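You operate a simulated robot arm through the tools that you are given. There is no shell and no other tool. Be economical: measure what you need, move in short steps, check, and stop when the job is done.

You run a simulated robot arm. Do the job below in one go: nothing can be reset, and whatever is moved stays where it is left.

TASK
Tube 22 read CARRY: rinse the line clean and measure it again alone.
Fine: clean means that LINE reads 0 0 0.

Only the result counts: the job must be done as asked and must still hold three seconds after the hand-in. Knocking over, shifting, dropping, spilling or breaking anything else fails it.

THE ROBOT
A 7-joint arm with a fingered hand, fixed in place. Base frame: the origin is at the foot of the arm, x ahead of it, y to its left, z up. Lengths are in mm, angles in degrees, forces in N, time in s.
With the tool pointing down near the work surface it reaches from about 360 to 700 mm from the base axis. Its first joint turns from -69.0 to 172.0 degrees. Payload 3.2 kg.
The tool frame sits at the grasp point between the pads (the TCP): z along the fingers, y along the line on which they close. The tips reach 26 mm beyond it. Largest opening 88 mm; the body of the gripper starts 30 mm behind the TCP. The gripper is a hand of 5 fingers: y runs from the thumb to the fingers, the wrist lies at [-16, -108, -172] in the tool frame, and closing takes about 1.5 s.
Orientation is that of the tool frame in the base frame, as a unit quaternion [x, y, z, w]. With the fingers straight down and the wrist toward the robot, the tool's x, y and z point along [0, 1, 0], [1, 0, 0] and [0, 0, -1] of the base frame.

THE INTERFACE
- The arm moves only by the tool nudge_tool. Its argument "deltas" is a list of rows, each a list of 7 numbers: the shift along the tool's x, y, z in units of 200 mm (1.0 is 200 mm), then the turn, a rotation vector about the tool's x, y, z in units of 60 degrees (1.0 is 60 degrees), then the opening, from 0 (shut) to 1 (fully open). In form: [[dx, dy, dz, wx, wy, wz, hand], ...]. A call has 1 to 8 rows; each row is the pose to reach, as a shift and turn from the pose commanded when the call began, along the tool's axes at that moment. A call with a number of a shift or a turn outside -1 to 1 is refused whole. A row lasts 0.2 s, in which the tool goes at most 50 mm and 8.6 degrees; a call with a longer step from one row to the next is refused whole, and so is a gripper value outside its range. A pose out of reach is approached as far as the arm can. The call stops where the force on the tool passes 40 N (or 10 N more than at its start, if that is more) or the arm is blocked; 0.2 s more then pass. The fingers move at their own pace (about 72 mm/s each) and stop on an object; they squeeze with about 27 N. The grip force told is the motor's: it shows also when the fingers shut on nothing. Time passes only in rows, and 0.2 s behind the last, so rows that repeat a pose let the fingers close. It gives the time, the measured TCP pose, the force on the tool (base axes), the opening and the grip force at its end, in the units of the frame above (readings bear some noise), with the torque about the TCP (base axes, N m) and any sound that the robot's microphone picked up.
- Cameras (640 x 400 px; columns grow to the right, rows downward): "scene" is fixed at [219.2, 648.5, 1686]; the picture's right is [-0.97, -0.25, 0.00], its down [-0.19, 0.74, -0.64] and it looks along [0.16, -0.62, -0.76] (base axes); focal length 372 px, centre (320, 200). "wrist" rides on the gripper at [67, -97, -117] in the tool frame; the picture's right is [-0.71, 0.33, -0.62], its down [-0.65, -0.65, 0.39] and it looks along [-0.28, 0.68, 0.68] (tool axes); focal length 234 px, centre (320, 200). There is no depth. A picture from a camera that has moved, and an enlarged one, comes with that camera's place and axes in the base frame and with its lens.
- grab_frame(camera): a new picture of that camera. It takes no simulated time.
- raise_lower(by): slides the trunk up (or, below 0, down) by that many mm; the arm rides with it, the base frame stays. It gives what a move gives, with no picture.
- grasp_type(shape): the hand has 5 fingers and takes this shape, open, in about a second: jaw (thumb against the fingers, like two jaws); tri (thumb and two fingers); tip (a fingertip pinch); poke (one finger out to press); point (the index stretched); flat (the hand flat); cup (the hand cupped); fist (a fist). The gripper value then closes the fingers along that shape, each until it touches; the sizes above hold for jaw. It gives what a move gives, with no picture.
- zoom(camera, box): a new picture of the part [left, top, right, bottom] of that camera's present view, enlarged. It takes no simulated time.
- job_done(): hands the job in; it is judged then, once.

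Work in short steps. Places have to be worked out from the pictures, the camera data and where the tool is seen: move nearer, look again, correct. Check each grasp and each placing, and mend what went wrong. You have 120 turns and 76 pictures in all, those below and enlarged ones among them. Open the gripper and draw the arm clear of the work before you hand the job in, unless the task says otherwise; then end with one line.

The tools are called as name(argument=value, ...) on one line, values as JSON. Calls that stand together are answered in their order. nudge_tool: Moves the arm, as the interface text tells. Its arguments: {"type":"object","properties":{"deltas":{"type":"array"}},"required":["deltas"]} The other tools are called the same way: raise_lower (by) slides the trunk up or down; grasp_type (shape) gives the hand a shape; grab_frame (camera) takes a picture; zoom (camera, box) takes an enlarged picture of a part of a camera's view; job_done () hands the job in.

At the start:

```text
clock: 0.0
ee_pos: [449.1, 59.4, 1199.3]
orientation: [0.707, 0.707, 0.0, 0.0]
wrist_force: [1.1, 0.1, 0.2]
wrist_torque: [0.0, 0.02, 0.0]
finger_gap: 87.8
gripper_force: 0.1
shape: jaw
trunk travel left (down, up): [-775.0, 65.0]
```

scene: 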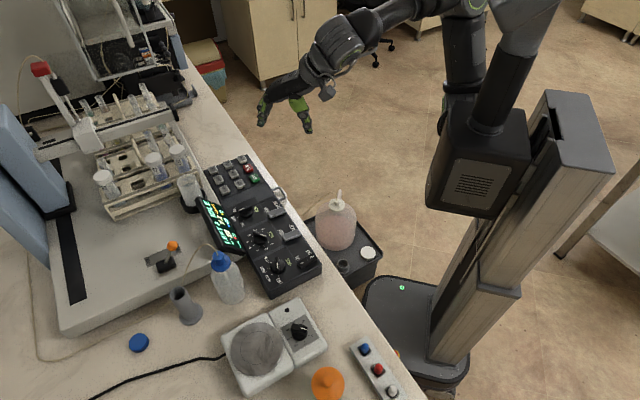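
wrist: 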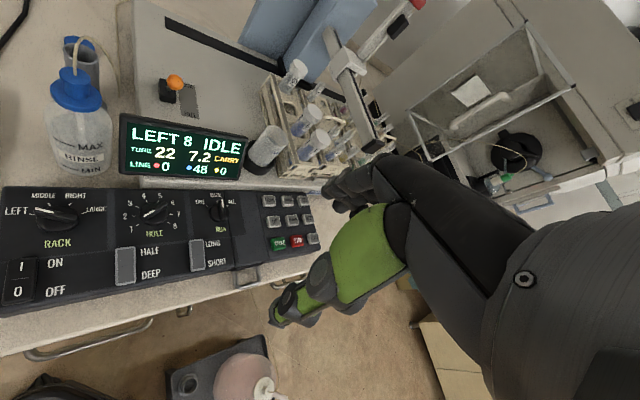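

The wrist view shows a console with knobs, switches and a display (LEFT 8 IDLE, tube 22, LINE 0 48 0). I look closer at the display, the console and the rack.

zoom(camera="wrist", box=[100, 100, 260, 200])

zoom(camera="wrist", box=[0, 170, 330, 310])

zoom(camera="scene", box=[190, 140, 340, 300])

zoom(camera="scene", box=[20, 50, 220, 220])

```text
4.00 times, centred on (180, 150) of wrist
camera zoom: at [352.2, 126.7, 1317.0], right [0.33, -0.71, 0.62], down [-0.65, -0.65, -0.39], along [0.68, -0.28, -0.68], focal length 937 px, centre (880, 400)
```

zoom: 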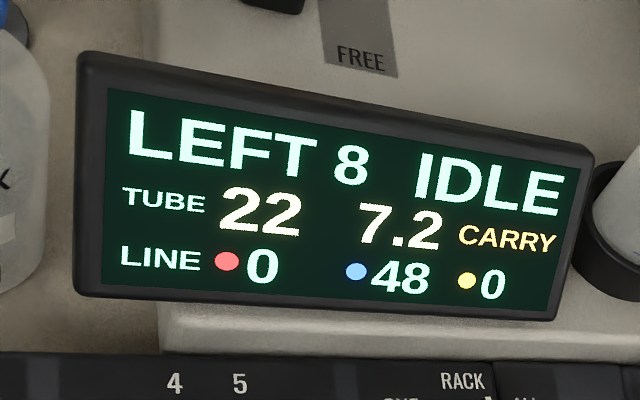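

```text
1.94 times, centred on (165, 240) of wrist
camera zoom: at [352.2, 126.7, 1317.0], right [0.33, -0.71, 0.62], down [-0.65, -0.65, -0.39], along [0.68, -0.28, -0.68], focal length 454 px, centre (621, 122)
```

zoom: 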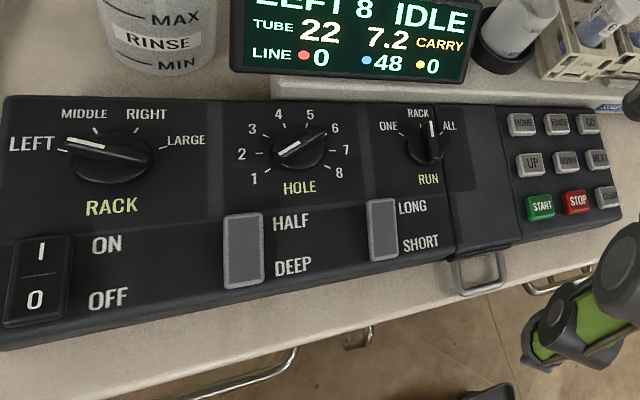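

```text
2.50 times, centred on (265, 220) of scene
camera zoom: at [219.2, 648.5, 1686.0], right [-0.97, -0.25, 0.0], down [-0.19, 0.74, -0.64], along [0.16, -0.62, -0.76], focal length 930 px, centre (458, 150)
```

zoom: 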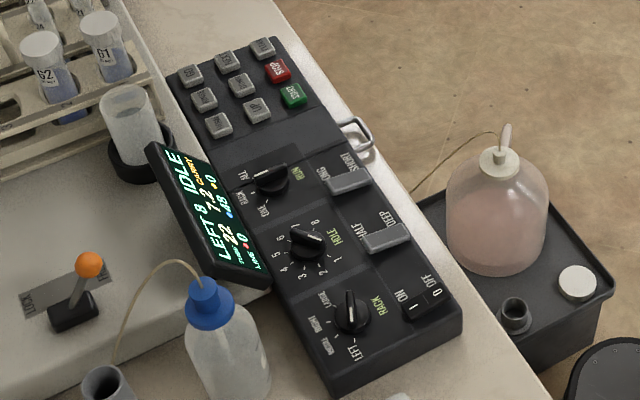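

```text
2.35 times, centred on (120, 135) of scene
camera zoom: at [219.2, 648.5, 1686.0], right [-0.97, -0.25, 0.0], down [-0.19, 0.74, -0.64], along [0.16, -0.62, -0.76], focal length 876 px, centre (791, 353)
```

zoom: 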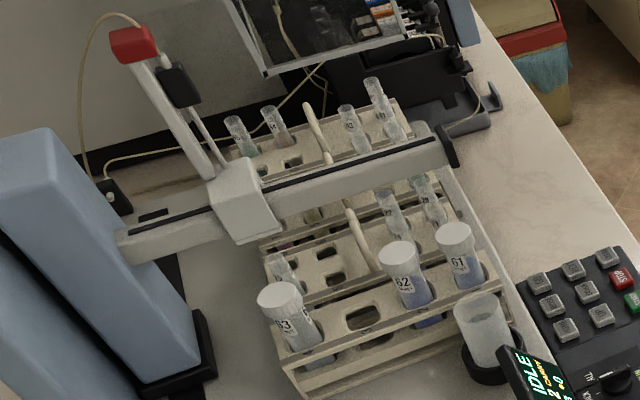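

I need the knob positions, the button labels and the tube numbers in more detail.

zoom(camera="wrist", box=[120, 185, 240, 260])

zoom(camera="wrist", box=[240, 180, 336, 260])

zoom(camera="wrist", box=[240, 40, 400, 190])

zoom(camera="scene", box=[80, 80, 200, 155])

zoom(camera="wrist", box=[40, 30, 220, 180])

```text
5.33 times, centred on (180, 222) of wrist
camera zoom: at [352.2, 126.7, 1317.0], right [0.33, -0.71, 0.62], down [-0.65, -0.65, -0.39], along [0.68, -0.28, -0.68], focal length 1249 px, centre (1067, 80)
```

zoom: 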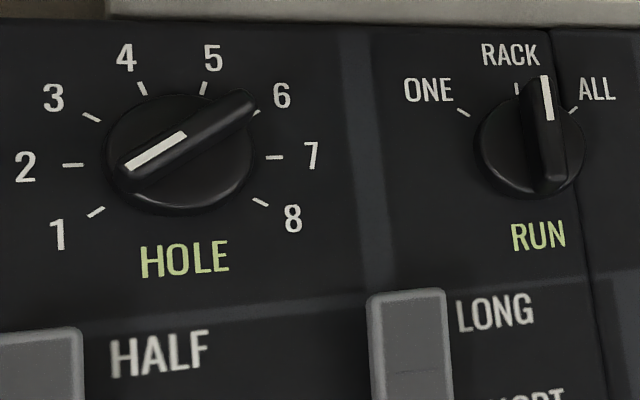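

```text
5.00 times, centred on (288, 220) of wrist
camera zoom: at [352.2, 126.7, 1317.0], right [0.33, -0.71, 0.62], down [-0.65, -0.65, -0.39], along [0.68, -0.28, -0.68], focal length 1171 px, centre (480, 100)
```

zoom: 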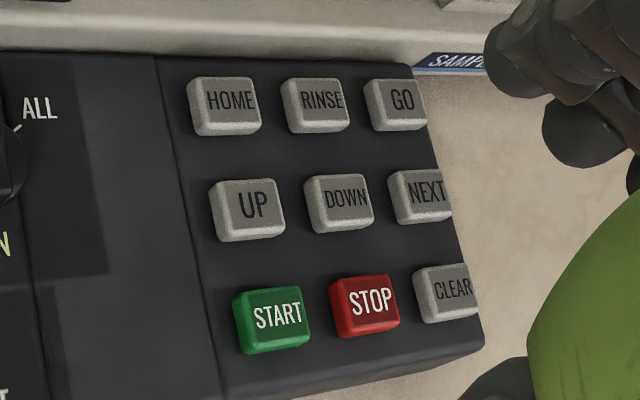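

```text
2.67 times, centred on (320, 115) of wrist
camera zoom: at [352.2, 126.7, 1317.0], right [0.33, -0.71, 0.62], down [-0.65, -0.65, -0.39], along [0.68, -0.28, -0.68], focal length 624 px, centre (320, 427)
```

zoom: 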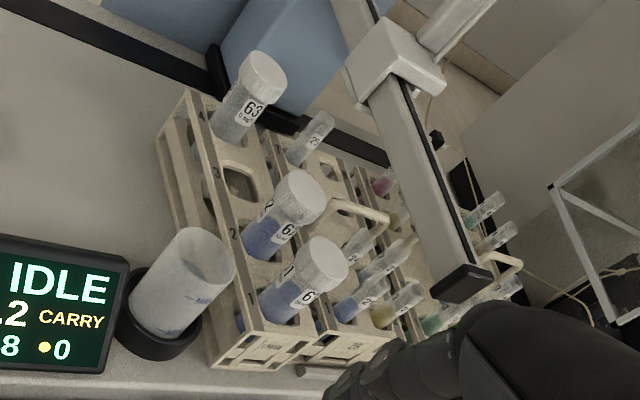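

```text
5.33 times, centred on (140, 118) of scene
camera zoom: at [219.2, 648.5, 1686.0], right [-0.97, -0.25, 0.0], down [-0.19, 0.74, -0.64], along [0.16, -0.62, -0.76], focal length 1984 px, centre (1280, 640)
```

zoom: 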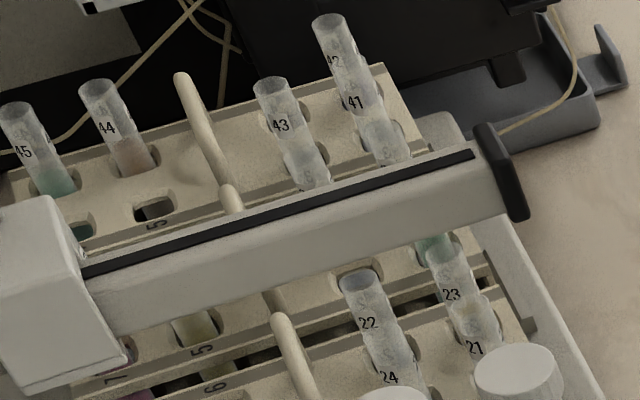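

```text
2.67 times, centred on (130, 105) of wrist
camera zoom: at [352.2, 126.7, 1317.0], right [0.33, -0.71, 0.62], down [-0.65, -0.65, -0.39], along [0.68, -0.28, -0.68], focal length 624 px, centre (827, 453)
```

zoom: 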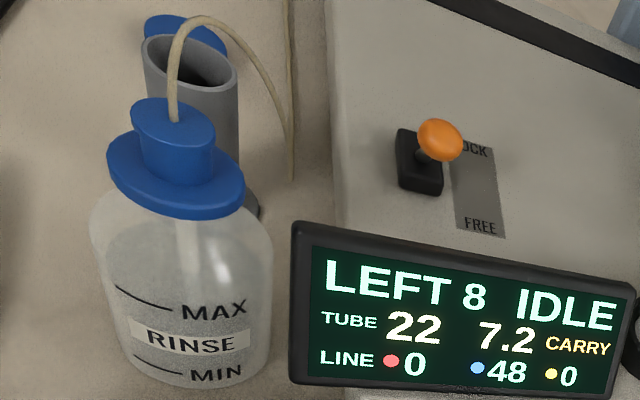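

The console is rotated about 45° to the base (START ≈ (575,4,934), RINSE ≈ (670,33), RUN knob ≈ (554,124), HOLE ≈ (488,190), RACK ≈ (424,253)). Before touching it I move the camera nearer to the racks to read which hole tube 22 stands in.

nudge_tool(deltas=[[0, 0.2, 0, 0, 0, 0, 1], [0, 0.4, 0, 0, 0, 0, 1], [0, 0.6, -0.1, 0, 0, 0, 1], [0, 0.7, -0.2, 0, 0, 0, 1]])

zoom(camera="wrist", box=[200, 0, 456, 160])

grab_frame(camera="wrist")

```text
clock: 1.0
ee_pos: [590.4, 61.1, 1238.8]
orientation: [0.707, 0.707, -0.001, 0.0]
wrist_force: [0.2, -0.5, 0.4]
wrist_torque: [0.01, 0.02, 0.02]
finger_gap: 87.9
gripper_force: 0.1
shape: jaw
trunk travel left (down, up): [-775.0, 65.0]
```

```text
2.50 times, centred on (328, 80) of wrist
camera zoom: at [493.6, 127.9, 1355.4], right [0.33, -0.71, 0.62], down [-0.65, -0.65, -0.39], along [0.68, -0.28, -0.68], focal length 585 px, centre (300, 500)
```

zoom: 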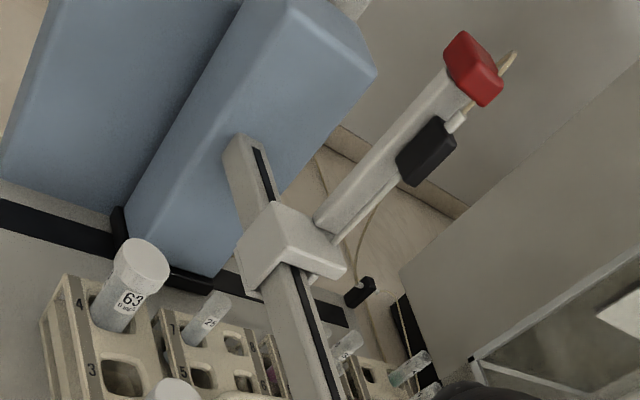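

```text
63 pictures are left
camera wrist: at [493.6, 127.9, 1355.4], right [0.33, -0.71, 0.62], down [-0.65, -0.65, -0.39], along [0.68, -0.28, -0.68], focal length 234 px, centre (320, 200)
```

wrist: 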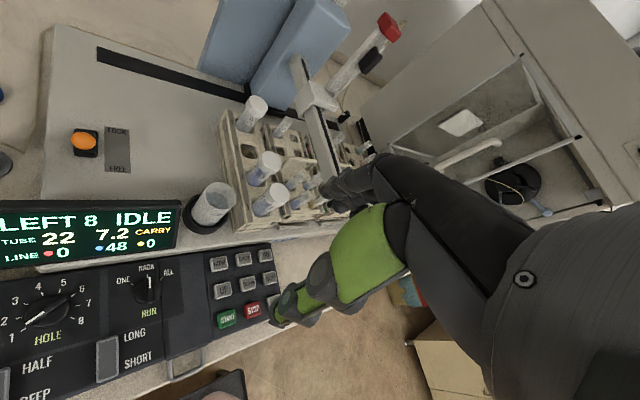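

RUN points at RACK, HOLE at 1, RACK at LEFT. Zooming in on the small racks for tube and hole numbers.

zoom(camera="wrist", box=[255, 140, 351, 220])

zoom(camera="scene", box=[120, 120, 200, 180])

```text
5.00 times, centred on (303, 180) of wrist
camera zoom: at [493.6, 127.9, 1355.4], right [0.33, -0.71, 0.62], down [-0.65, -0.65, -0.39], along [0.68, -0.28, -0.68], focal length 1171 px, centre (405, 300)
```

zoom: 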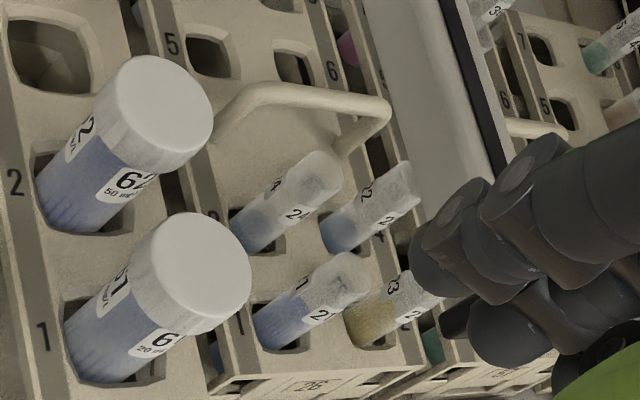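

```text
6.67 times, centred on (160, 150) of scene
camera zoom: at [219.2, 648.5, 1686.0], right [-0.97, -0.25, 0.0], down [-0.19, 0.74, -0.64], along [0.16, -0.62, -0.76], focal length 2481 px, centre (1387, 533)
```

zoom: 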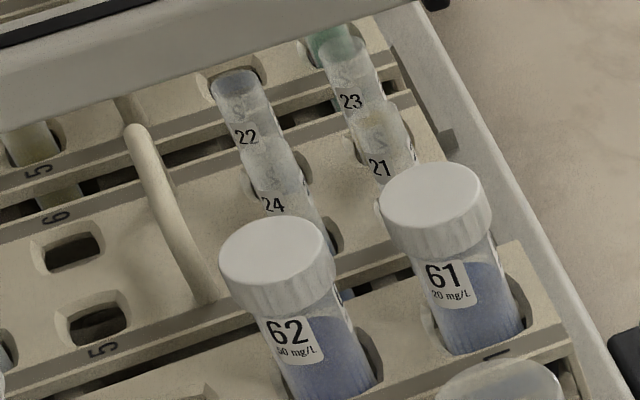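

Tube 22 stands in LEFT hole 4 (right column, second row). Rocker states and the rinse level next; I also put the hand in poke shape.

grasp_type(shape="poke")

grab_frame(camera="wrist")

zoom(camera="scene", box=[200, 20, 360, 150])

zoom(camera="scene", box=[190, 230, 270, 310])

```text
clock: 1.9
ee_pos: [590.4, 61.4, 1239.3]
orientation: [0.707, 0.707, 0.0, -0.001]
wrist_force: [0.7, 0.6, -0.3]
wrist_torque: [-0.01, -0.02, -0.01]
finger_gap: 0.0
gripper_force: 0.1
shape: poke
trunk travel left (down, up): [-775.0, 65.0]
```

```text
60 pictures are left
camera wrist: at [492.6, 127.2, 1356.2], right [0.33, -0.71, 0.62], down [-0.65, -0.65, -0.39], along [0.68, -0.28, -0.68], focal length 234 px, centre (320, 200)
```

wrist: 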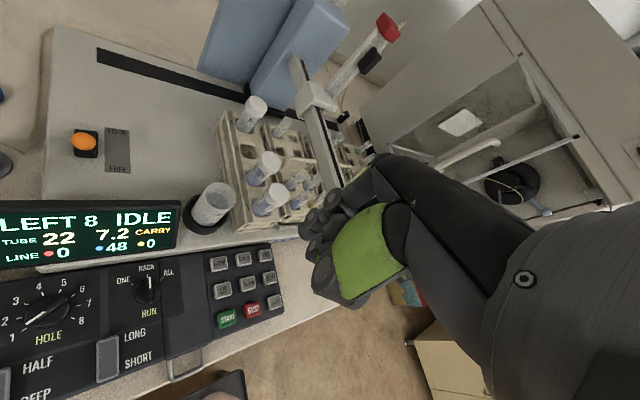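

```text
3.08 times, centred on (280, 85) of scene
camera zoom: at [219.2, 648.5, 1686.0], right [-0.97, -0.25, 0.0], down [-0.19, 0.74, -0.64], along [0.16, -0.62, -0.76], focal length 1145 px, centre (443, 554)
```

zoom: 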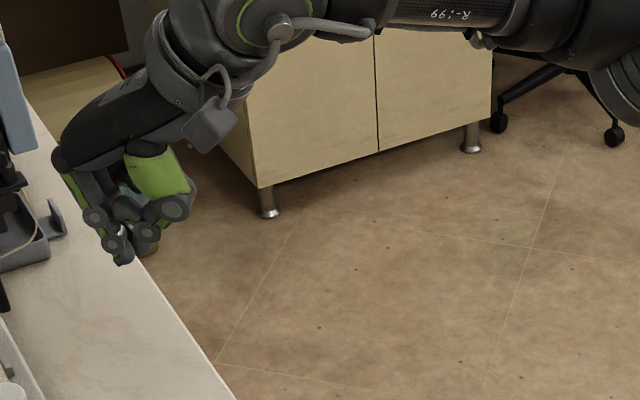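

```text
5.00 times, centred on (230, 270) of scene
camera zoom: at [219.2, 648.5, 1686.0], right [-0.97, -0.25, 0.0], down [-0.19, 0.74, -0.64], along [0.16, -0.62, -0.76], focal length 1860 px, centre (770, -150)
```

zoom: 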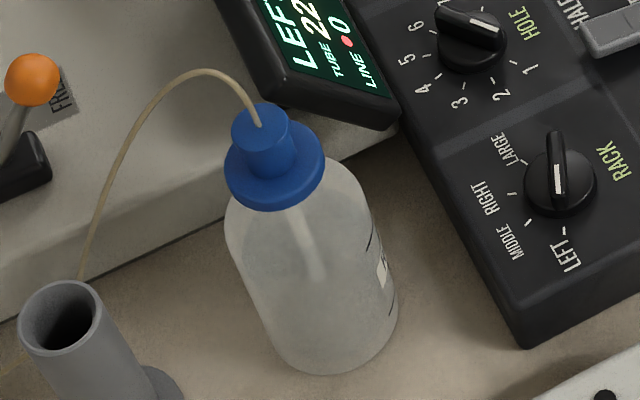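

The index tip appears roughly 26 mm beyond the TCP. I shift above RINSE and then lower the trunk.

nudge_tool(deltas=[[-0.07, 0.2, 0, 0, 0, 0, 0], [-0.14, 0.4, 0, 0, 0, 0, 0], [-0.14, 0.4, 0, 0, 0, 0, 0]])

raise_lower(by=-220)

grab_frame(camera="wrist")

zoom(camera="scene", box=[150, 110, 310, 230])

```text
clock: 2.7
ee_pos: [640.3, 31.3, 1229.9]
orientation: [0.708, 0.707, 0.0, 0.0]
wrist_force: [0.1, 0.3, -1.0]
wrist_torque: [-0.06, 0.03, 0.01]
finger_gap: 0.0
gripper_force: 14.6
shape: jaw
out of reach, approached as far as the arm can: row 2, 3
trunk travel left (down, up): [-775.0, 65.0]
```

```text
clock: 5.0
ee_pos: [640.8, 30.9, 1009.0]
orientation: [0.707, 0.707, -0.001, 0.0]
wrist_force: [-0.8, -0.1, -0.2]
wrist_torque: [-0.02, 0.0, -0.02]
finger_gap: 0.0
gripper_force: 26.6
shape: jaw
trunk travel left (down, up): [-555.0, 285.0]
```

```text
57 pictures are left
camera wrist: at [543.7, 97.8, 1126.8], right [0.33, -0.71, 0.62], down [-0.65, -0.65, -0.39], along [0.68, -0.28, -0.68], focal length 234 px, centre (320, 200)
```

wrist: 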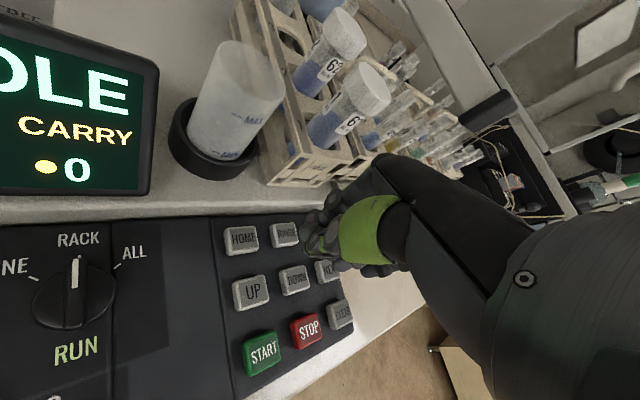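

```text
3.33 times, centred on (230, 170) of scene
camera zoom: at [219.2, 648.5, 1686.0], right [-0.97, -0.25, 0.0], down [-0.19, 0.74, -0.64], along [0.16, -0.62, -0.76], focal length 1240 px, centre (620, 300)
```

zoom: 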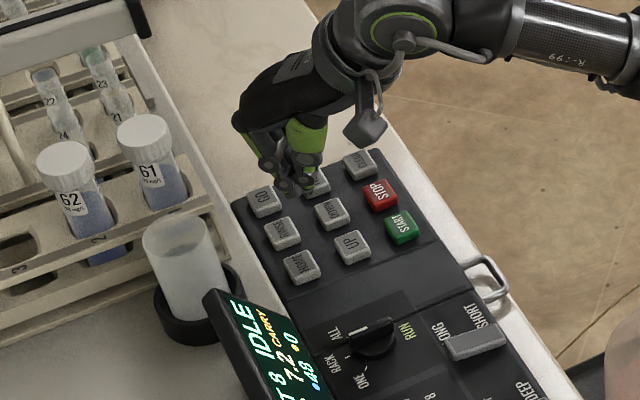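

The hand fell back to jaw when the gripper value went to 0. I re-shape to poke and will hold value 1; then test the reach while moving +x.

grasp_type(shape="poke")

nudge_tool(deltas=[[0, 0.08, 0.06, 0, 0, 0, 1], [0, 0.15, 0.12, 0, 0, 0, 1], [0, 0.15, 0.12, 0, 0, 0, 1]])

grab_frame(camera="wrist")

```text
clock: 5.9
ee_pos: [639.9, 30.3, 1010.1]
orientation: [0.707, 0.707, -0.001, 0.0]
wrist_force: [-0.8, -0.4, -0.3]
wrist_torque: [0.03, 0.05, 0.02]
finger_gap: 0.1
gripper_force: 0.1
shape: poke
trunk travel left (down, up): [-555.0, 285.0]
```

```text
clock: 6.7
ee_pos: [652.5, 29.8, 982.8]
orientation: [0.707, 0.707, 0.0, 0.001]
wrist_force: [0.2, 0.1, 0.3]
wrist_torque: [-0.03, 0.0, 0.01]
finger_gap: 0.2
gripper_force: 0.0
shape: poke
out of reach, approached as far as the arm can: row 1, 2, 3
trunk travel left (down, up): [-555.0, 285.0]
```

```text
55 pictures are left
camera wrist: at [555.6, 96.4, 1100.4], right [0.33, -0.71, 0.62], down [-0.65, -0.65, -0.39], along [0.68, -0.28, -0.68], focal length 234 px, centre (320, 200)
```

wrist: 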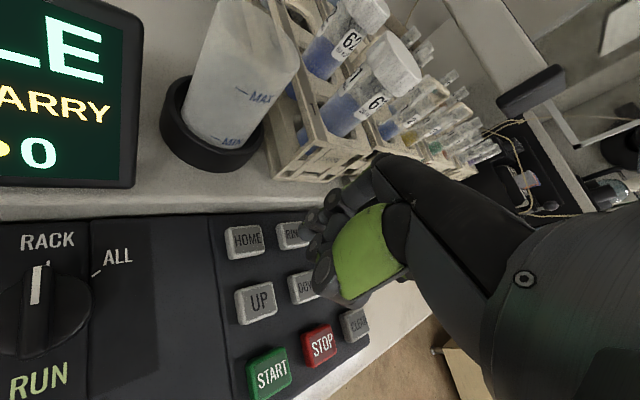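

Reach improves with the arm lower relative to the trunk. I raise the trunk 130 mm and bring the arm down instead to just above RINSE.

raise_lower(by=130)

nudge_tool(deltas=[[0, 0, 0.2, 0, 0, 0, 1], [0, 0.03, 0.4, 0, 0, 0, 1], [0, 0.08, 0.55, 0, 0, 0, 1], [0, 0.08, 0.65, 0, 0, 0, 1], [0, 0.08, 0.65, 0, 0, 0, 1]])

grab_frame(camera="wrist")

zoom(camera="scene", box=[180, 130, 276, 190])

```text
clock: 8.3
ee_pos: [652.5, 29.4, 1113.7]
orientation: [0.707, 0.707, 0.0, 0.001]
wrist_force: [-0.2, 0.1, -0.2]
wrist_torque: [-0.01, -0.01, -0.02]
finger_gap: 0.0
gripper_force: 0.1
shape: poke
trunk travel left (down, up): [-685.0, 155.0]
```

```text
clock: 9.5
ee_pos: [691.4, 37.8, 986.3]
orientation: [0.707, 0.707, 0.0, 0.0]
wrist_force: [0.0, 0.4, -0.6]
wrist_torque: [0.0, 0.0, 0.0]
finger_gap: 0.0
gripper_force: 0.1
shape: poke
out of reach, approached as far as the arm can: row 1, 2, 3, 4, 5
trunk travel left (down, up): [-685.0, 155.0]
```

```text
54 pictures are left
camera wrist: at [593.8, 104.5, 1104.8], right [0.33, -0.71, 0.62], down [-0.65, -0.65, -0.39], along [0.68, -0.28, -0.68], focal length 234 px, centre (320, 200)
```

wrist: 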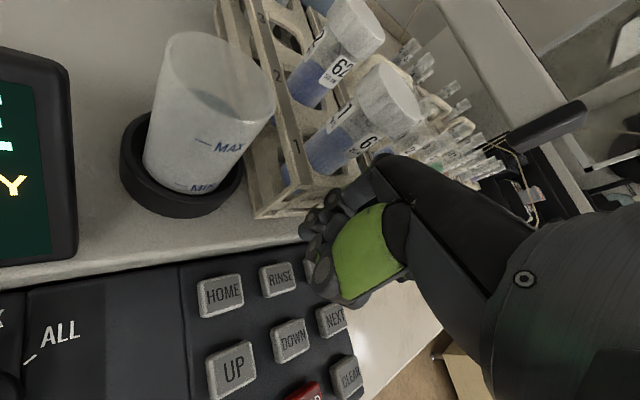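

```text
6.67 times, centred on (228, 160) of scene
camera zoom: at [219.2, 648.5, 1686.0], right [-0.97, -0.25, 0.0], down [-0.19, 0.74, -0.64], along [0.16, -0.62, -0.76], focal length 2481 px, centre (933, 467)
```

zoom: 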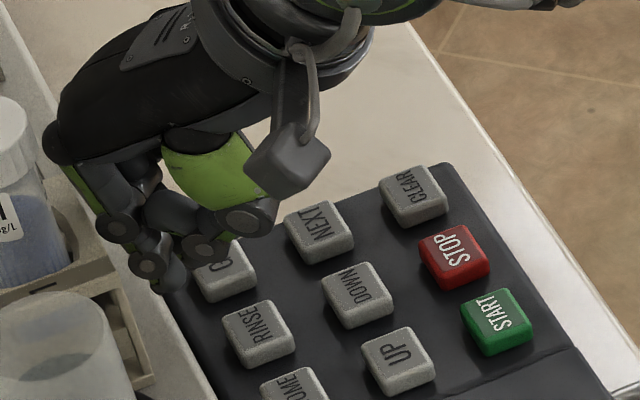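

The tip lies about 10 mm ahead of the TCP in x; RINSE triangulates to (668,34,934). I move back in x by 33 mm at this height and check.

nudge_tool(deltas=[[-0.02, -0.1, 0, 0, 0, 0, 1], [-0.02, -0.165, 0, 0, 0, 0, 1], [-0.02, -0.165, 0, 0, 0, 0, 1]])

zoom(camera="scene", box=[180, 140, 276, 200])

```text
clock: 10.3
ee_pos: [688.8, 40.3, 992.1]
orientation: [0.708, 0.707, -0.001, -0.001]
wrist_force: [0.6, 0.1, 0.4]
wrist_torque: [-0.02, -0.03, 0.01]
finger_gap: 0.0
gripper_force: 0.0
shape: poke
out of reach, approached as far as the arm can: row 1, 2, 3
trunk travel left (down, up): [-685.0, 155.0]
```

```text
6.67 times, centred on (228, 170) of scene
camera zoom: at [219.2, 648.5, 1686.0], right [-0.97, -0.25, 0.0], down [-0.19, 0.74, -0.64], along [0.16, -0.62, -0.76], focal length 2481 px, centre (933, 400)
```

zoom: 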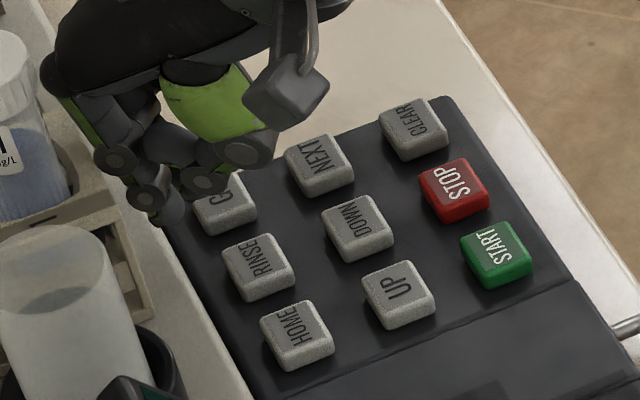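

The commanded pose was still ahead of the measured one (about (682,27,995)). I command back another 24 mm and 6 mm in y.

nudge_tool(deltas=[[0.03, -0.06, 0, 0, 0, 0, 1], [0.03, -0.12, 0.05, 0, 0, 0, 1], [0.03, -0.12, 0.05, 0, 0, 0, 1]])

zoom(camera="scene", box=[180, 140, 276, 200])

```text
clock: 11.1
ee_pos: [683.4, 49.5, 988.7]
orientation: [0.708, 0.706, 0.0, 0.0]
wrist_force: [-3.9, -7.8, 6.6]
wrist_torque: [0.23, -0.22, -0.08]
finger_gap: 0.0
gripper_force: 0.0
shape: poke
out of reach, approached as far as the arm can: row 1, 2, 3
trunk travel left (down, up): [-685.0, 155.0]
```

```text
6.67 times, centred on (228, 170) of scene
camera zoom: at [219.2, 648.5, 1686.0], right [-0.97, -0.25, 0.0], down [-0.19, 0.74, -0.64], along [0.16, -0.62, -0.76], focal length 2481 px, centre (933, 400)
```

zoom: 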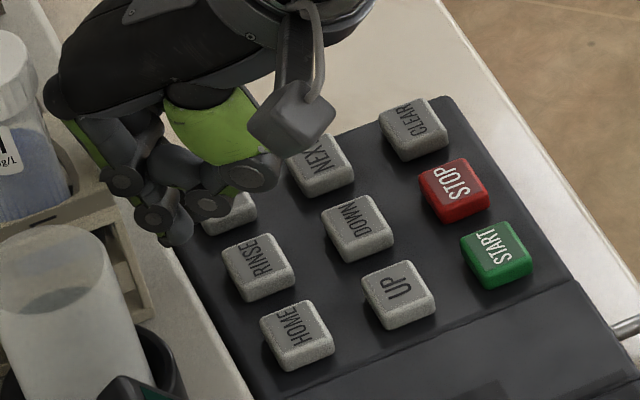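

The arm resists pulling back in x, as at a straight-elbow singularity, and a slight force shows. I lift and retract with larger commands, then look at the whole arm.

nudge_tool(deltas=[[0, -0.15, -0.15, 0, 0, 0, 1], [0, -0.35, -0.25, 0, 0, 0, 1], [0, -0.35, -0.25, 0, 0, 0, 1]])

grab_frame(camera="scene")

```text
clock: 11.9
ee_pos: [649.6, 80.5, 1073.9]
orientation: [0.707, 0.707, -0.001, 0.0]
wrist_force: [0.1, 0.1, -0.7]
wrist_torque: [0.04, 0.01, 0.0]
finger_gap: 0.0
gripper_force: 0.0
shape: poke
out of reach, approached as far as the arm can: row 1, 2, 3
trunk travel left (down, up): [-685.0, 155.0]
```

```text
50 pictures are left
```

scene: 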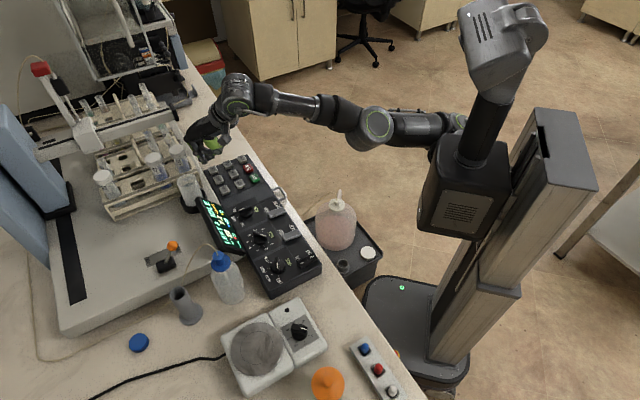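

I retract further to a free configuration and then approach differently.

nudge_tool(deltas=[[0, -0.2, 0, 0, 0, 0, 1], [0, -0.4, 0, 0, 0, 0, 1], [0, -0.5, 0, 0, 0, 0, 1], [0, -0.5, 0, 0, 0, 0, 1]])

```text
clock: 12.9
ee_pos: [625.9, 84.8, 1115.2]
orientation: [0.711, 0.703, -0.002, -0.004]
wrist_force: [0.3, -0.5, -0.5]
wrist_torque: [-0.01, 0.01, -0.03]
finger_gap: 0.0
gripper_force: 0.0
shape: poke
out of reach, approached as far as the arm can: row 1, 2, 3, 4
trunk travel left (down, up): [-685.0, 155.0]
```

Still constrained; the initial configuration was free, so I head back to it (higher and nearer).

nudge_tool(deltas=[[0, -0.1, -0.2, 0, 0, 0, 1], [0, -0.3, -0.3, 0, 0, 0, 1], [0, -0.5, -0.3, 0, 0, 0, 1], [0, -0.6, -0.3, 0, 0, 0, 1], [0, -0.6, -0.3, 0, 0, 0, 1]])

grab_frame(camera="scene")

```text
clock: 14.3
ee_pos: [578.4, 67.1, 1161.7]
orientation: [0.721, 0.69, -0.041, -0.056]
wrist_force: [-0.7, 1.4, 0.8]
wrist_torque: [0.03, -0.03, 0.04]
finger_gap: 0.0
gripper_force: 0.1
shape: poke
out of reach, approached as far as the arm can: row 2, 3, 4, 5
trunk travel left (down, up): [-685.0, 155.0]
stopped in row 5: the arm was blocked; the commanded pose is now the measured one
```

```text
49 pictures are left
```

scene: 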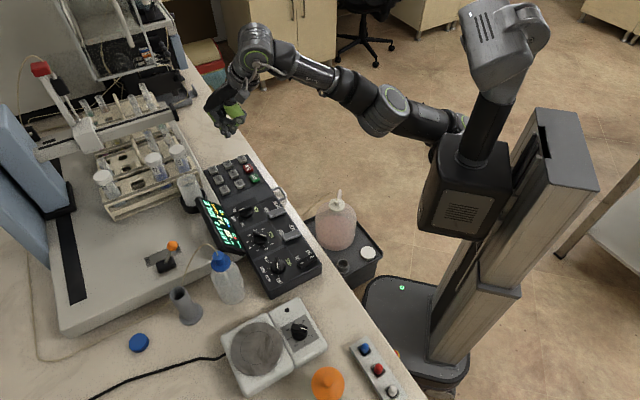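

The elbow has swung low and the arm is near a limit. I lift straight up and sideways (+y) to let the elbow come back up.

nudge_tool(deltas=[[0.0, 0, -0.2, 0, 0, 0, 1], [0.1, 0, -0.4, 0, 0, 0, 1], [0.2, 0, -0.6, 0, 0, 0, 1], [0.2, 0, -0.6, 0, 0, 0, 1]])

```text
clock: 15.3
ee_pos: [524.4, 80.4, 1223.8]
orientation: [0.719, 0.692, -0.041, -0.053]
wrist_force: [-0.6, -0.5, -0.5]
wrist_torque: [-0.02, -0.04, 0.04]
finger_gap: 0.1
gripper_force: 0.0
shape: poke
out of reach, approached as far as the arm can: row 1, 2, 3, 4
trunk travel left (down, up): [-685.0, 155.0]
```

The positions fit a sphere around the shoulder (≈(88,·,990)), so the elbow is dead straight; upward moves keep it so. A downward move inside the sphere should bend it again, and the space below is the open console area well beneath.

nudge_tool(deltas=[[0, 0, 0.1, 0, 0, 0, 1], [0, -0.1, 0.25, 0, 0, 0, 1], [0, -0.2, 0.4, 0, 0, 0, 1], [0, -0.3, 0.5, 0, 0, 0, 1], [0, -0.4, 0.5, 0, 0, 0, 1]])

```text
clock: 16.5
ee_pos: [434.1, 83.8, 1132.5]
orientation: [0.719, 0.692, -0.041, -0.053]
wrist_force: [0.3, -0.4, -0.1]
wrist_torque: [-0.03, -0.01, -0.02]
finger_gap: 0.0
gripper_force: 0.1
shape: poke
trunk travel left (down, up): [-685.0, 155.0]
```

Free again. I straighten the orientation and raise the trunk 100 mm so the shoulder sits at the wrist's working height.

nudge_tool(deltas=[[0, 0, 0, -0.127, -0.016, -0.036, 1], [0, 0, 0, -0.127, -0.016, -0.036, 1]])

raise_lower(by=100)

nudge_tool(deltas=[[0, 0, 0.2, 0, 0, 0, 1], [0, 0.1, 0.4, 0, 0, 0, 1], [0, 0.2, 0.6, 0, 0, 0, 1], [0, 0.3, 0.8, 0, 0, 0, 1], [0, 0.4, 1.0, 0, 0, 0, 1]])

```text
clock: 17.1
ee_pos: [436.1, 83.4, 1133.2]
orientation: [0.707, 0.707, 0.0, 0.002]
wrist_force: [-0.3, 0.5, 0.2]
wrist_torque: [0.01, 0.02, 0.0]
finger_gap: 0.0
gripper_force: 0.1
shape: poke
trunk travel left (down, up): [-685.0, 155.0]
```

```text
clock: 18.4
ee_pos: [433.6, 83.3, 1233.7]
orientation: [0.707, 0.707, 0.0, 0.001]
wrist_force: [0.1, -0.6, -0.2]
wrist_torque: [-0.05, -0.01, -0.02]
finger_gap: 0.0
gripper_force: 0.0
shape: poke
trunk travel left (down, up): [-785.0, 55.0]
```

```text
clock: 19.6
ee_pos: [517.3, 84.6, 1031.0]
orientation: [0.708, 0.707, -0.001, -0.001]
wrist_force: [0.5, 0.3, 0.4]
wrist_torque: [0.02, 0.0, -0.01]
finger_gap: 0.0
gripper_force: 0.0
shape: poke
trunk travel left (down, up): [-785.0, 55.0]
```

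Works cleanly now. I go to above RINSE: +x 141, −y 52, down to z≈985.

nudge_tool(deltas=[[-0.1, 0.18, 0, 0, 0, 0, 1], [-0.2, 0.38, 0, 0, 0, 0, 1], [-0.26, 0.58, 0.1, 0, 0, 0, 1], [-0.26, 0.705, 0.2, 0, 0, 0, 1], [-0.26, 0.705, 0.22, 0, 0, 0, 1]])

zoom(camera="scene", box=[180, 140, 276, 200])

grab_frame(camera="wrist")

```text
clock: 20.8
ee_pos: [655.7, 31.0, 988.4]
orientation: [0.707, 0.708, -0.001, 0.0]
wrist_force: [-0.4, 0.6, 1.3]
wrist_torque: [0.02, -0.03, 0.01]
finger_gap: 0.0
gripper_force: 0.1
shape: poke
trunk travel left (down, up): [-785.0, 55.0]
```

```text
6.67 times, centred on (228, 170) of scene
camera zoom: at [219.2, 648.5, 1686.0], right [-0.97, -0.25, 0.0], down [-0.19, 0.74, -0.64], along [0.16, -0.62, -0.76], focal length 2481 px, centre (933, 400)
```

zoom: 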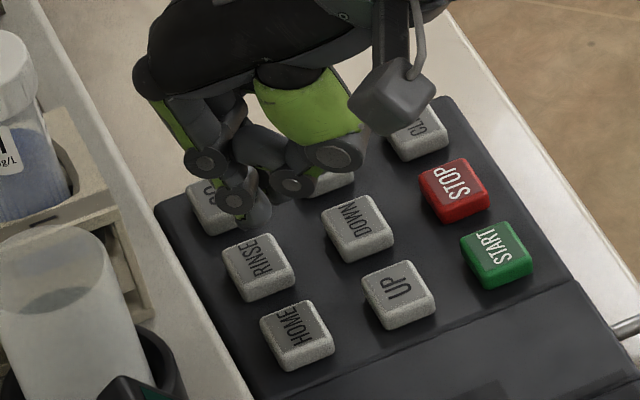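

```text
47 pictures are left
camera wrist: at [558.8, 97.8, 1105.8], right [0.33, -0.71, 0.62], down [-0.65, -0.65, -0.39], along [0.68, -0.28, -0.68], focal length 234 px, centre (320, 200)
```

wrist: 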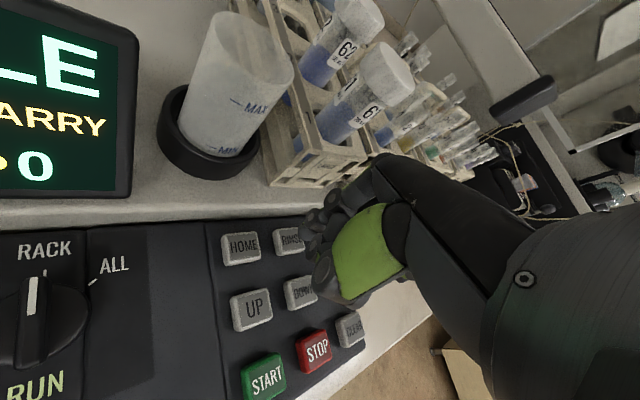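

The tip will land on RINSE. I descend in small steps, ending a few mm into the button.

nudge_tool(deltas=[[-0.01, 0.015, 0.06, 0, 0, 0, 1], [-0.01, 0.015, 0.1, 0, 0, 0, 1], [-0.01, 0.015, 0.12, 0, 0, 0, 1], [-0.01, 0.015, 0.13, 0, 0, 0, 1]])

zoom(camera="scene", box=[180, 150, 276, 210])

```text
clock: 21.8
ee_pos: [658.7, 28.6, 963.2]
orientation: [0.707, 0.707, -0.001, 0.0]
wrist_force: [-0.5, -0.1, 0.0]
wrist_torque: [0.0, 0.0, -0.02]
finger_gap: 0.3
gripper_force: 0.0
shape: poke
trunk travel left (down, up): [-785.0, 55.0]
```

```text
6.67 times, centred on (228, 180) of scene
camera zoom: at [219.2, 648.5, 1686.0], right [-0.97, -0.25, 0.0], down [-0.19, 0.74, -0.64], along [0.16, -0.62, -0.76], focal length 2481 px, centre (933, 333)
```

zoom: 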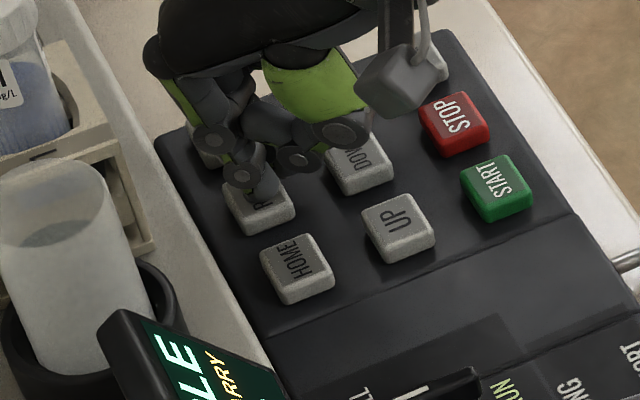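

Not in contact yet, tip just over the button. Continue down in 2–3 mm steps.

nudge_tool(deltas=[[0, 0, 0.015, 0, 0, 0, 1], [0, 0, 0.03, 0, 0, 0, 1], [0, 0, 0.04, 0, 0, 0, 1], [0, 0, 0.05, 0, 0, 0, 1], [0, 0, 0.06, 0, 0, 0, 1]])

zoom(camera="scene", box=[170, 160, 298, 240])

```text
clock: 23.0
ee_pos: [657.2, 28.5, 953.6]
orientation: [0.707, 0.707, 0.002, 0.002]
wrist_force: [-1.7, -3.2, 13.5]
wrist_torque: [-0.02, -0.08, -0.03]
finger_gap: 0.0
gripper_force: 0.1
shape: poke
trunk travel left (down, up): [-785.0, 55.0]
heard: click
```

```text
5.00 times, centred on (234, 200) of scene
camera zoom: at [219.2, 648.5, 1686.0], right [-0.97, -0.25, 0.0], down [-0.19, 0.74, -0.64], along [0.16, -0.62, -0.76], focal length 1860 px, centre (750, 200)
```

zoom: 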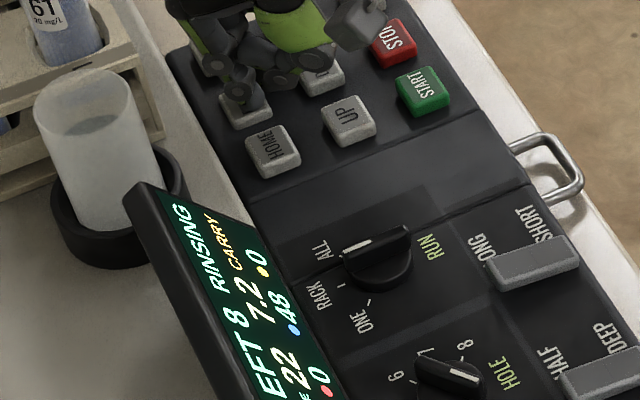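

Display shows RINSING. I lift off and wait for it to finish.

nudge_tool(deltas=[[0, 0, -0.15, 0, 0, 0, 1], [0, -0.1, -0.3, 0, 0, 0, 1], [0.1, -0.3, -0.35, 0, 0, 0, 1], [0.1, -0.3, -0.35, 0, 0, 0, 1], [0.1, -0.3, -0.35, 0, 0, 0, 1], [0.1, -0.3, -0.35, 0, 0, 0, 1], [0.1, -0.3, -0.35, 0, 0, 0, 1]])

grab_frame(camera="scene")

grab_frame(camera="wrist")

```text
clock: 24.6
ee_pos: [599.1, 51.5, 1021.0]
orientation: [0.707, 0.707, -0.001, 0.001]
wrist_force: [-0.4, -0.1, -0.3]
wrist_torque: [-0.02, 0.01, -0.01]
finger_gap: 0.0
gripper_force: 0.1
shape: poke
trunk travel left (down, up): [-785.0, 55.0]
```

```text
44 pictures are left
```

scene: 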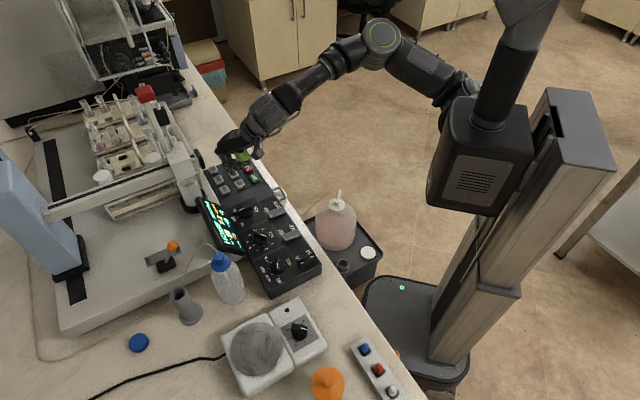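

```text
43 pictures are left
camera wrist: at [502.4, 117.4, 1137.6], right [0.33, -0.71, 0.62], down [-0.65, -0.65, -0.39], along [0.68, -0.28, -0.68], focal length 234 px, centre (320, 200)
```

wrist: 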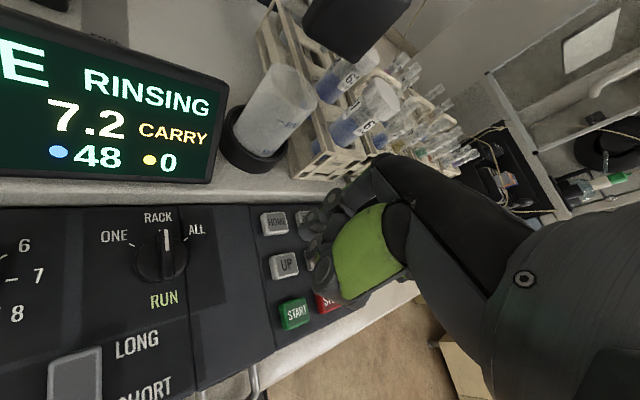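

The gantry is moving to the rinse cup. I pull the hand back clear of it and let the rinse run.

nudge_tool(deltas=[[0, -0.2, -0.1, 0, 0, 0, 1], [0.05, -0.4, -0.2, 0, 0, 0, 1], [0.1, -0.6, -0.3, 0, 0, 0, 1], [0.1, -0.6, -0.3, 0, 0, 0, 1], [0.1, -0.6, -0.3, 0, 0, 0, 1], [0.1, -0.6, -0.3, 0, 0, 0, 1], [0.1, -0.6, -0.3, 0, 0, 0, 1], [0.1, -0.6, -0.3, 0, 0, 0, 1]])

nudge_tool(deltas=[[0, 0, 0, 0, 0, 0, 1], [0, 0, 0, 0, 0, 0, 1], [0, 0, 0, 0, 0, 0, 1], [0, 0, 0, 0, 0, 0, 1], [0, 0, 0, 0, 0, 0, 1], [0, 0, 0, 0, 0, 0, 1], [0, 0, 0, 0, 0, 0, 1], [0, 0, 0, 0, 0, 0, 1]])

grab_frame(camera="wrist")

```text
clock: 26.4
ee_pos: [478.0, 69.4, 1081.5]
orientation: [0.707, 0.707, -0.001, 0.0]
wrist_force: [1.0, 0.5, 0.1]
wrist_torque: [0.0, -0.01, -0.01]
finger_gap: 0.1
gripper_force: 0.1
shape: poke
trunk travel left (down, up): [-785.0, 55.0]
```

```text
clock: 28.2
ee_pos: [478.0, 70.5, 1081.2]
orientation: [0.707, 0.707, -0.001, 0.0]
wrist_force: [-0.3, 0.4, 0.0]
wrist_torque: [-0.05, -0.03, -0.02]
finger_gap: 0.0
gripper_force: 0.0
shape: poke
trunk travel left (down, up): [-785.0, 55.0]
```

```text
42 pictures are left
camera wrist: at [381.9, 136.9, 1197.5], right [0.33, -0.71, 0.62], down [-0.65, -0.65, -0.39], along [0.68, -0.28, -0.68], focal length 234 px, centre (320, 200)
```

wrist: 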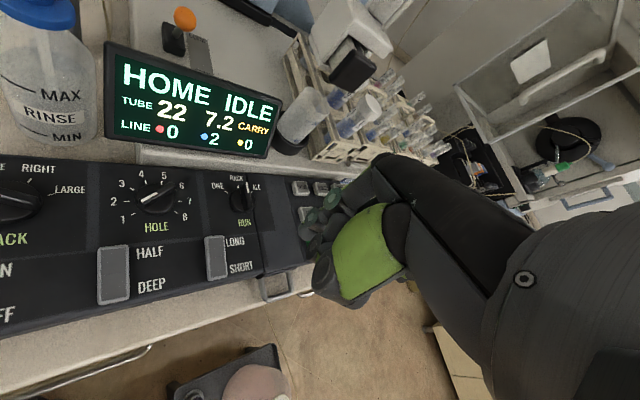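

LINE fell from 48 to 2; another rinse is needed. I check the rinse bottle and cup levels first.

zoom(camera="wrist", box=[0, 0, 160, 160])

zoom(camera="wrist", box=[260, 70, 356, 170])

zoom(camera="wrist", box=[0, 155, 300, 310])

```text
2.50 times, centred on (80, 80) of wrist
camera zoom: at [381.9, 136.9, 1197.5], right [0.33, -0.71, 0.62], down [-0.65, -0.65, -0.39], along [0.68, -0.28, -0.68], focal length 585 px, centre (920, 500)
```

zoom: 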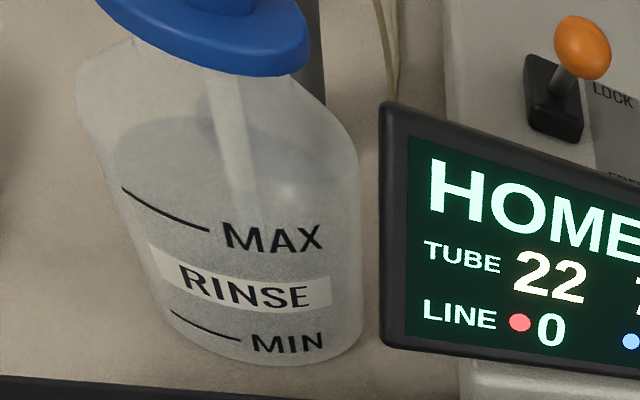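

```text
4.00 times, centred on (308, 120) of wrist
camera zoom: at [381.9, 136.9, 1197.5], right [0.33, -0.71, 0.62], down [-0.65, -0.65, -0.39], along [0.68, -0.28, -0.68], focal length 937 px, centre (368, 520)
```

zoom: 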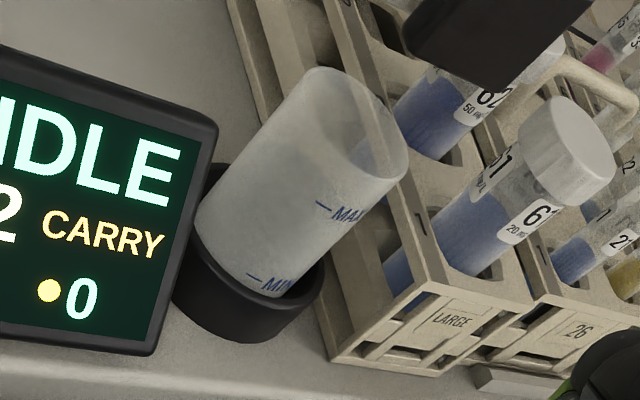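

```text
2.13 times, centred on (150, 232) of wrist
camera zoom: at [381.9, 136.9, 1197.5], right [0.33, -0.71, 0.62], down [-0.65, -0.65, -0.39], along [0.68, -0.28, -0.68], focal length 500 px, centre (683, 131)
```

zoom: 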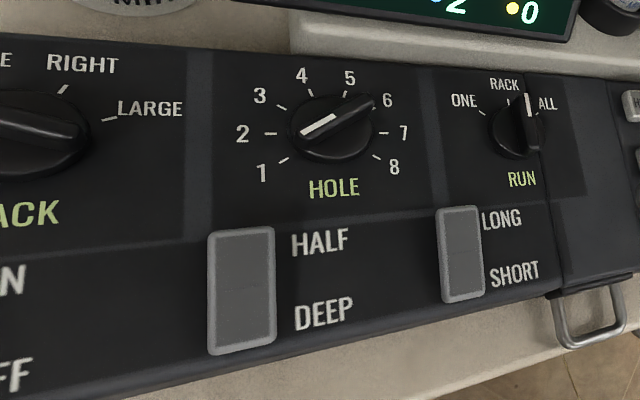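

Levels are fine. Before pressing RINSE again I check where the gantry is parked relative to the hand's path.

zoom(camera="scene", box=[100, 80, 292, 240])

```text
2.50 times, centred on (196, 160) of scene
camera zoom: at [219.2, 648.5, 1686.0], right [-0.97, -0.25, 0.0], down [-0.19, 0.74, -0.64], along [0.16, -0.62, -0.76], focal length 930 px, centre (630, 300)
```

zoom: 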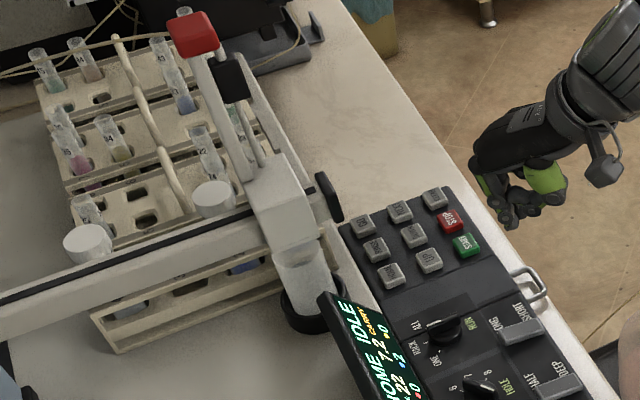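

The gantry cap sits near (625,137,1118), close to where the hand's camera would be. I'll approach with the hand yawed −20° (wrist toward −y) to keep clearance, to just above RINSE.

nudge_tool(deltas=[[-0.15, 0.15, 0.1, 0, 0, -0.12, 1], [-0.25, 0.33, 0.2, 0, 0, -0.24, 1], [-0.25, 0.53, 0.3, 0, 0, -0.333, 1], [-0.2225, 0.73, 0.42, 0, 0, -0.333, 1], [-0.2225, 0.905, 0.5, 0, 0, -0.333, 1], [-0.2225, 0.905, 0.55, 0, 0, -0.333, 1]])

zoom(camera="scene", box=[164, 120, 292, 200])

```text
clock: 29.6
ee_pos: [659.9, 25.1, 970.9]
orientation: [0.573, 0.82, -0.001, 0.001]
wrist_force: [-0.7, 0.4, 0.1]
wrist_torque: [0.0, 0.02, -0.05]
finger_gap: 0.1
gripper_force: 0.0
shape: poke
trunk travel left (down, up): [-785.0, 55.0]
```

```text
5.00 times, centred on (228, 160) of scene
camera zoom: at [219.2, 648.5, 1686.0], right [-0.97, -0.25, 0.0], down [-0.19, 0.74, -0.64], along [0.16, -0.62, -0.76], focal length 1860 px, centre (780, 400)
```

zoom: 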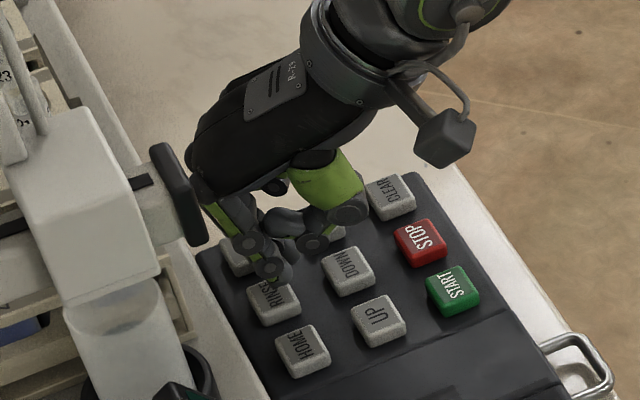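

Good clearance, no contact. I press down.

nudge_tool(deltas=[[0, 0, 0.03, 0, 0, 0, 1], [0, 0, 0.06, 0, 0, 0, 1], [0, 0, 0.075, 0, 0, 0, 1], [0, 0, 0.085, 0, 0, 0, 1], [0, 0, 0.095, 0, 0, 0, 1]])

```text
clock: 30.8
ee_pos: [659.9, 25.0, 955.0]
orientation: [0.574, 0.819, 0.002, 0.001]
wrist_force: [-0.8, -2.8, 10.0]
wrist_torque: [-0.04, -0.06, 0.02]
finger_gap: 0.0
gripper_force: 0.1
shape: poke
trunk travel left (down, up): [-785.0, 55.0]
heard: click
```

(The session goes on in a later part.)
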